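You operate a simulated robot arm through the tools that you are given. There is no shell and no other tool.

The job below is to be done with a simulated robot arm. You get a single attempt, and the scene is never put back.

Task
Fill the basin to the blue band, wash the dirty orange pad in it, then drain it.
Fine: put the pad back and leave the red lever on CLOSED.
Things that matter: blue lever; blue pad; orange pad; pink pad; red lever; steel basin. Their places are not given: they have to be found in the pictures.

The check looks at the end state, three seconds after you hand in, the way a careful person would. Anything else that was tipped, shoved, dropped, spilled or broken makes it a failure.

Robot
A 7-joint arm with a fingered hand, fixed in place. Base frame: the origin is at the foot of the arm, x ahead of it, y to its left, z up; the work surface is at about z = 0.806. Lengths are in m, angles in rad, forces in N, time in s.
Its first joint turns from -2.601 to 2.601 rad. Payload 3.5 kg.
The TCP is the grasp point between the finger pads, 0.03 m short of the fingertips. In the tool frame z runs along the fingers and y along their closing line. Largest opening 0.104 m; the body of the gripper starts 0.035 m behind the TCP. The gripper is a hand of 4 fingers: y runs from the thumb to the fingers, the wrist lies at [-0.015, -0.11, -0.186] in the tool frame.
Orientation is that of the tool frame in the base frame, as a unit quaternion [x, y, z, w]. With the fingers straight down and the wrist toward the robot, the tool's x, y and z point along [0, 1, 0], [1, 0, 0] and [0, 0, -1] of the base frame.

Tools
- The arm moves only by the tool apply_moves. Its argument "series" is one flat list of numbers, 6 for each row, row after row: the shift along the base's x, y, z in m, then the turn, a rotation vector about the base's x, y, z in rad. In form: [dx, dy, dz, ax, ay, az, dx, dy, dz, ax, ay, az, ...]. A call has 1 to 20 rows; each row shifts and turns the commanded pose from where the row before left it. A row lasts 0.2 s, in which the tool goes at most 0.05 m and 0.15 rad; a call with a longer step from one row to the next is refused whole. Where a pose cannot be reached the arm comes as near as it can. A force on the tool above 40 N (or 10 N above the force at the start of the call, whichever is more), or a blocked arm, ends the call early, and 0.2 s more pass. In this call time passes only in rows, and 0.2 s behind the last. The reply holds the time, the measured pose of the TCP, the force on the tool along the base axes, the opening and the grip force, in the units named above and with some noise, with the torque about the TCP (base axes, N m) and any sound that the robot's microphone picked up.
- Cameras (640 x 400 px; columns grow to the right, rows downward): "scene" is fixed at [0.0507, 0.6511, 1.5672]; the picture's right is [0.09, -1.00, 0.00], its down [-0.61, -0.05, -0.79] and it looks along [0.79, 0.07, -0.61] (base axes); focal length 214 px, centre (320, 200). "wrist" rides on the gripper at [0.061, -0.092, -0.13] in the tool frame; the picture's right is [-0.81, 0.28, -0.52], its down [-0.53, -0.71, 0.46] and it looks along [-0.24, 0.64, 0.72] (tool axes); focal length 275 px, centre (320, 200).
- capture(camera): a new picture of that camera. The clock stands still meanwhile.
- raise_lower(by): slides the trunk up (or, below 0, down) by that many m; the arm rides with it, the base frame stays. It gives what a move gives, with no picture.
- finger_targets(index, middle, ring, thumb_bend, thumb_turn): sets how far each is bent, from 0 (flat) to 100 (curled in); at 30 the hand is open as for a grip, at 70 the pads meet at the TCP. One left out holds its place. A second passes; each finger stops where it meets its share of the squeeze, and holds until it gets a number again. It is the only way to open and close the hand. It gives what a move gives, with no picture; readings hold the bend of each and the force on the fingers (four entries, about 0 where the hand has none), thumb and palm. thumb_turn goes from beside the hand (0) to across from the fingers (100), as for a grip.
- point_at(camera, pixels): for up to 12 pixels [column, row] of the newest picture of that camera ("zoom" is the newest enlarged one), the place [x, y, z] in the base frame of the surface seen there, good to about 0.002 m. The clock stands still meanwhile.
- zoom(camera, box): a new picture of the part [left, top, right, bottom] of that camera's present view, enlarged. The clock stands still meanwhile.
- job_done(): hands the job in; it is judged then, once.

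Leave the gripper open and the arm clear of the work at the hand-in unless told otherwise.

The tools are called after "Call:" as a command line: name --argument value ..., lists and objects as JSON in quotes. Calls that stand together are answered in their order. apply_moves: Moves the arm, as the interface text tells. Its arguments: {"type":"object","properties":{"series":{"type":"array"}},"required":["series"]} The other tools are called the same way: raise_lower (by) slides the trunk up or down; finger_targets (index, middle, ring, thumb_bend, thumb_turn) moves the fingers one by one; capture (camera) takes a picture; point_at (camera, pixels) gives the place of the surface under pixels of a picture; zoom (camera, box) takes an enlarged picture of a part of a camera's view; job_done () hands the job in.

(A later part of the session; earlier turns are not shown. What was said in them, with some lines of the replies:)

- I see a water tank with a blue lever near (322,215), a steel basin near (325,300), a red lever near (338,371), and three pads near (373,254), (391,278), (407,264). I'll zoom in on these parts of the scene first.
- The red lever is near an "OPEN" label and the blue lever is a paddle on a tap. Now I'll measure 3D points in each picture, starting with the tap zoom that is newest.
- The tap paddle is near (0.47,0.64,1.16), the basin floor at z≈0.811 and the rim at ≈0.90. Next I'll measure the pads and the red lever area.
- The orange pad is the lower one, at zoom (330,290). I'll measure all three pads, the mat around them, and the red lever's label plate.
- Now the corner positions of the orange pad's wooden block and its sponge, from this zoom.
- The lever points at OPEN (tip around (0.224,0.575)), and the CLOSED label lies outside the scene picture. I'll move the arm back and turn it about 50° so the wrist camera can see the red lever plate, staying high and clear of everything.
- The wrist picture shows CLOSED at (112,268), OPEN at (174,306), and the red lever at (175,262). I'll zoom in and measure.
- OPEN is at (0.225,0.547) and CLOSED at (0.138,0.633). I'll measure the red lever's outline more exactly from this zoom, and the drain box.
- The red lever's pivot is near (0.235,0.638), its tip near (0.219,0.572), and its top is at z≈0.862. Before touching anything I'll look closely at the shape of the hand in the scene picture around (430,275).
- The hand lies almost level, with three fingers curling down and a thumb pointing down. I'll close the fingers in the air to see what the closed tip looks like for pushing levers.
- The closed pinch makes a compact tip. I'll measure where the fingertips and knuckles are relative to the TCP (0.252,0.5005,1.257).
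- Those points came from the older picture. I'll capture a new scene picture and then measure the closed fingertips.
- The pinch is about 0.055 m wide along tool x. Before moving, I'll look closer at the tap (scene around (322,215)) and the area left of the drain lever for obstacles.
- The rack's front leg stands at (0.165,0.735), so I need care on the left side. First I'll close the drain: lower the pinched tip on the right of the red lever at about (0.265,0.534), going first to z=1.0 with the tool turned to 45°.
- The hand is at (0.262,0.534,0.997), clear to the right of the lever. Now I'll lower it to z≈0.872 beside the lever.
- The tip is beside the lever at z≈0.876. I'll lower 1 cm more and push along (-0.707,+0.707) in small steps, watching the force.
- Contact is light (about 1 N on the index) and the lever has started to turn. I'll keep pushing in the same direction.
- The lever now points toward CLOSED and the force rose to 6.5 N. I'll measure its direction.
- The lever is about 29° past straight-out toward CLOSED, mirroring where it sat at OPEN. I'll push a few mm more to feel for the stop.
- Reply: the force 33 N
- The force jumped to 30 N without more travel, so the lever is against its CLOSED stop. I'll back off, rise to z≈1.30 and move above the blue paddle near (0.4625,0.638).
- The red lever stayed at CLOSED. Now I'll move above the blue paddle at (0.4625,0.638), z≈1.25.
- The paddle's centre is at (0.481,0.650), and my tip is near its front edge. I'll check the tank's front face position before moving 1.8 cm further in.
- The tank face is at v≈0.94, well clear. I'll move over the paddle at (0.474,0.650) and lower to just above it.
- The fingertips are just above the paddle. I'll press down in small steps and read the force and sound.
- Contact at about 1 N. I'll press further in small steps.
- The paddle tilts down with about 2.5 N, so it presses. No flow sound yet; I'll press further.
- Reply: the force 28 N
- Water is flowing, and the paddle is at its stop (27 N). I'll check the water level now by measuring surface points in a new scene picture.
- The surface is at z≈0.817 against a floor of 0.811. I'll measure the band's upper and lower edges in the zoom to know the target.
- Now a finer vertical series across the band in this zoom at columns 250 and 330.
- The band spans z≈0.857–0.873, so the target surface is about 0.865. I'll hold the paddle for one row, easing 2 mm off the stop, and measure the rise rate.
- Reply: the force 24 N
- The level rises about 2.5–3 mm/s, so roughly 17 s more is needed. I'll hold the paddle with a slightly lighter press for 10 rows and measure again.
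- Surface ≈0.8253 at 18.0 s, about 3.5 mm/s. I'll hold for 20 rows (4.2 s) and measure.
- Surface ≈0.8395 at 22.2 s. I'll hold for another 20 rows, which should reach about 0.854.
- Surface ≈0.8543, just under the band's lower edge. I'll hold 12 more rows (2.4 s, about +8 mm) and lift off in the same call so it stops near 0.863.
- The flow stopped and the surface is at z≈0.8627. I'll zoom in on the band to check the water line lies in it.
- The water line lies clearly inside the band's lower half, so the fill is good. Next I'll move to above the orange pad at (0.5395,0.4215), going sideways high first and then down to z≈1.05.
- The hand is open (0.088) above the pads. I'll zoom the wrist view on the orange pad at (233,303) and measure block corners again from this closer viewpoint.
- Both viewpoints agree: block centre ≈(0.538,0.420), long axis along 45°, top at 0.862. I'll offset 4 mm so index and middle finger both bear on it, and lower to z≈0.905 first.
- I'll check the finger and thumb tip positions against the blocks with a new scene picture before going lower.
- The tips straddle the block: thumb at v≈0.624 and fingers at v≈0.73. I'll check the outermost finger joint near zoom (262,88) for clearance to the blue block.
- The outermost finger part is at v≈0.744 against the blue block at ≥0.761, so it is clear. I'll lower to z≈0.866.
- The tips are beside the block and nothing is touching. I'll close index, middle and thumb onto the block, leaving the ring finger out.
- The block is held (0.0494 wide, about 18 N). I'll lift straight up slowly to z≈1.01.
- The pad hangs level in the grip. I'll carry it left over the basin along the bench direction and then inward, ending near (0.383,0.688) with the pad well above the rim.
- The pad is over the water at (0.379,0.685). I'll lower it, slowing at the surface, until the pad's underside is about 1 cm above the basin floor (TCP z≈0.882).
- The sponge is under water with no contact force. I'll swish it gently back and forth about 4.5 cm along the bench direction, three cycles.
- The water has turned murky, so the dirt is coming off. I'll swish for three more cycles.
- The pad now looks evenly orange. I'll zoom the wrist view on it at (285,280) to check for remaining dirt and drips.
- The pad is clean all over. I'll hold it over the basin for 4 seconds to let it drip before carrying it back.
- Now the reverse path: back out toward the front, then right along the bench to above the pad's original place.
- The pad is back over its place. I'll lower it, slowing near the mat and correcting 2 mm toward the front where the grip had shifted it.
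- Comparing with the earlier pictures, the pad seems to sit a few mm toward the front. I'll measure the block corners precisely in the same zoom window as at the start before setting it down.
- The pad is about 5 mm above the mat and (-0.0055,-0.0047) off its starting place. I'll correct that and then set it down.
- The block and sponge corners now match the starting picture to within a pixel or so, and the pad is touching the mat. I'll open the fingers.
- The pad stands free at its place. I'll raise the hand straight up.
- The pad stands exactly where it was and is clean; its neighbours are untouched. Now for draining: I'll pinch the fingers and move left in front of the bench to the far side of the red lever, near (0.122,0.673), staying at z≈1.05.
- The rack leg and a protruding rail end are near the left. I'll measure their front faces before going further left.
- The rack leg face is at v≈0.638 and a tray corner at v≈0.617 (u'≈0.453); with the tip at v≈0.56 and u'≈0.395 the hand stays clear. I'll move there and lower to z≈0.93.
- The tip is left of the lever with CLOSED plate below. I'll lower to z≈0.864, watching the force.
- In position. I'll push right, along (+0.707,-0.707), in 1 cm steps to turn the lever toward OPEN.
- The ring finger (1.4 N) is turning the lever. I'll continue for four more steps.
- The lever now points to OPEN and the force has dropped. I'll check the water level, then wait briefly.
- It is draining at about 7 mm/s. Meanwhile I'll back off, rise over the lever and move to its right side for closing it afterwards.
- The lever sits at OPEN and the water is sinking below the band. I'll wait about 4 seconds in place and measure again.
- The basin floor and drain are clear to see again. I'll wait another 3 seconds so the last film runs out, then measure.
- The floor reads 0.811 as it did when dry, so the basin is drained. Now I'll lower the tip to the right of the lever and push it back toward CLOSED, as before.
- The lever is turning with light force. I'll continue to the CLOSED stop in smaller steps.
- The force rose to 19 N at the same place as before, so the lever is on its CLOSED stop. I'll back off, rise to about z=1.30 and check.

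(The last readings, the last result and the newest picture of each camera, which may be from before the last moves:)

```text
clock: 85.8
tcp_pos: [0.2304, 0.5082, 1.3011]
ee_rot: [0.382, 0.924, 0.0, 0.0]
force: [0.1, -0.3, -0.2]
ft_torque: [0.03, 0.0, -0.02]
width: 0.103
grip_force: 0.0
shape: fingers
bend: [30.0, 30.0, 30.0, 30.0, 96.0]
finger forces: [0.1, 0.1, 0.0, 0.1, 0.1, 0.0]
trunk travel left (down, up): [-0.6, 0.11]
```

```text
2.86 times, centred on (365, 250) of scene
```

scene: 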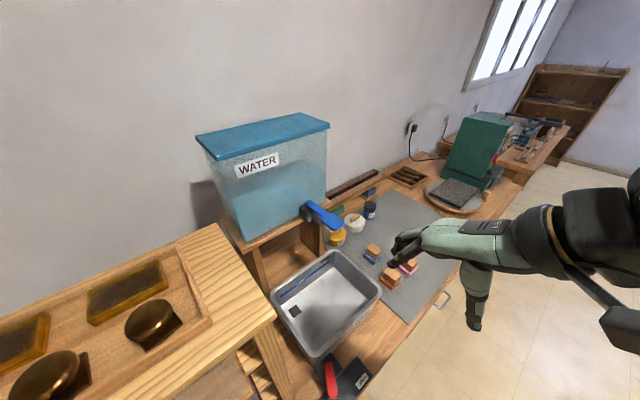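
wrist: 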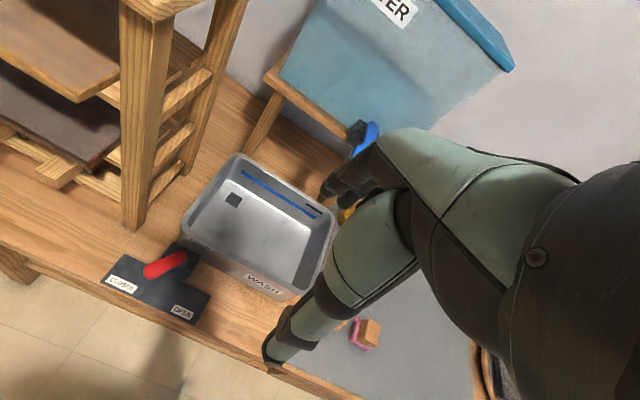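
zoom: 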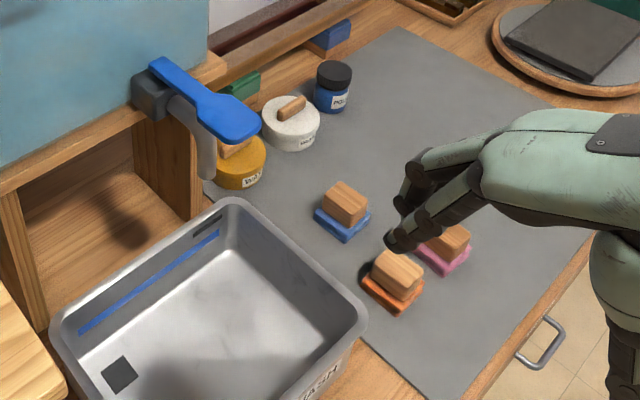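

The red lever is on CLOSED, the basin is empty, the tap is shut, and the clean orange pad is back in its place with the other items untouched. The hand is open and clear at z≈1.30, so I'm handing in.

Call:
job_done

```text
The job is handed in.
```

I filled the basin to the blue band, washed the orange pad, put it back and drained the basin. I've handed the job in; the result hasn't come back yet.

- **Fill:** the red lever started on OPEN, so I closed it first. Holding the blue lever down brought the water to about z = 0.863. The band runs from roughly 0.857 to 0.873, so the level was in its lower half.
- **Wash:** I swished the pad under water for six passes. The water turned murky and the pad came out an even, clean orange. I let it drip over the basin for about 4 seconds.
- **Pad:** it is back on the mat, and its corners match the starting picture to within about a pixel. The blue and pink pads were not touched.
- **Drain:** with the red lever on OPEN the water ran out, and the basin floor read 0.811, the same as when dry.
- **At hand-in:** the red lever was on its CLOSED stop and the blue lever was back up with no flow. The hand was open and clear of the work. I saw no drips or spills in the pictures.
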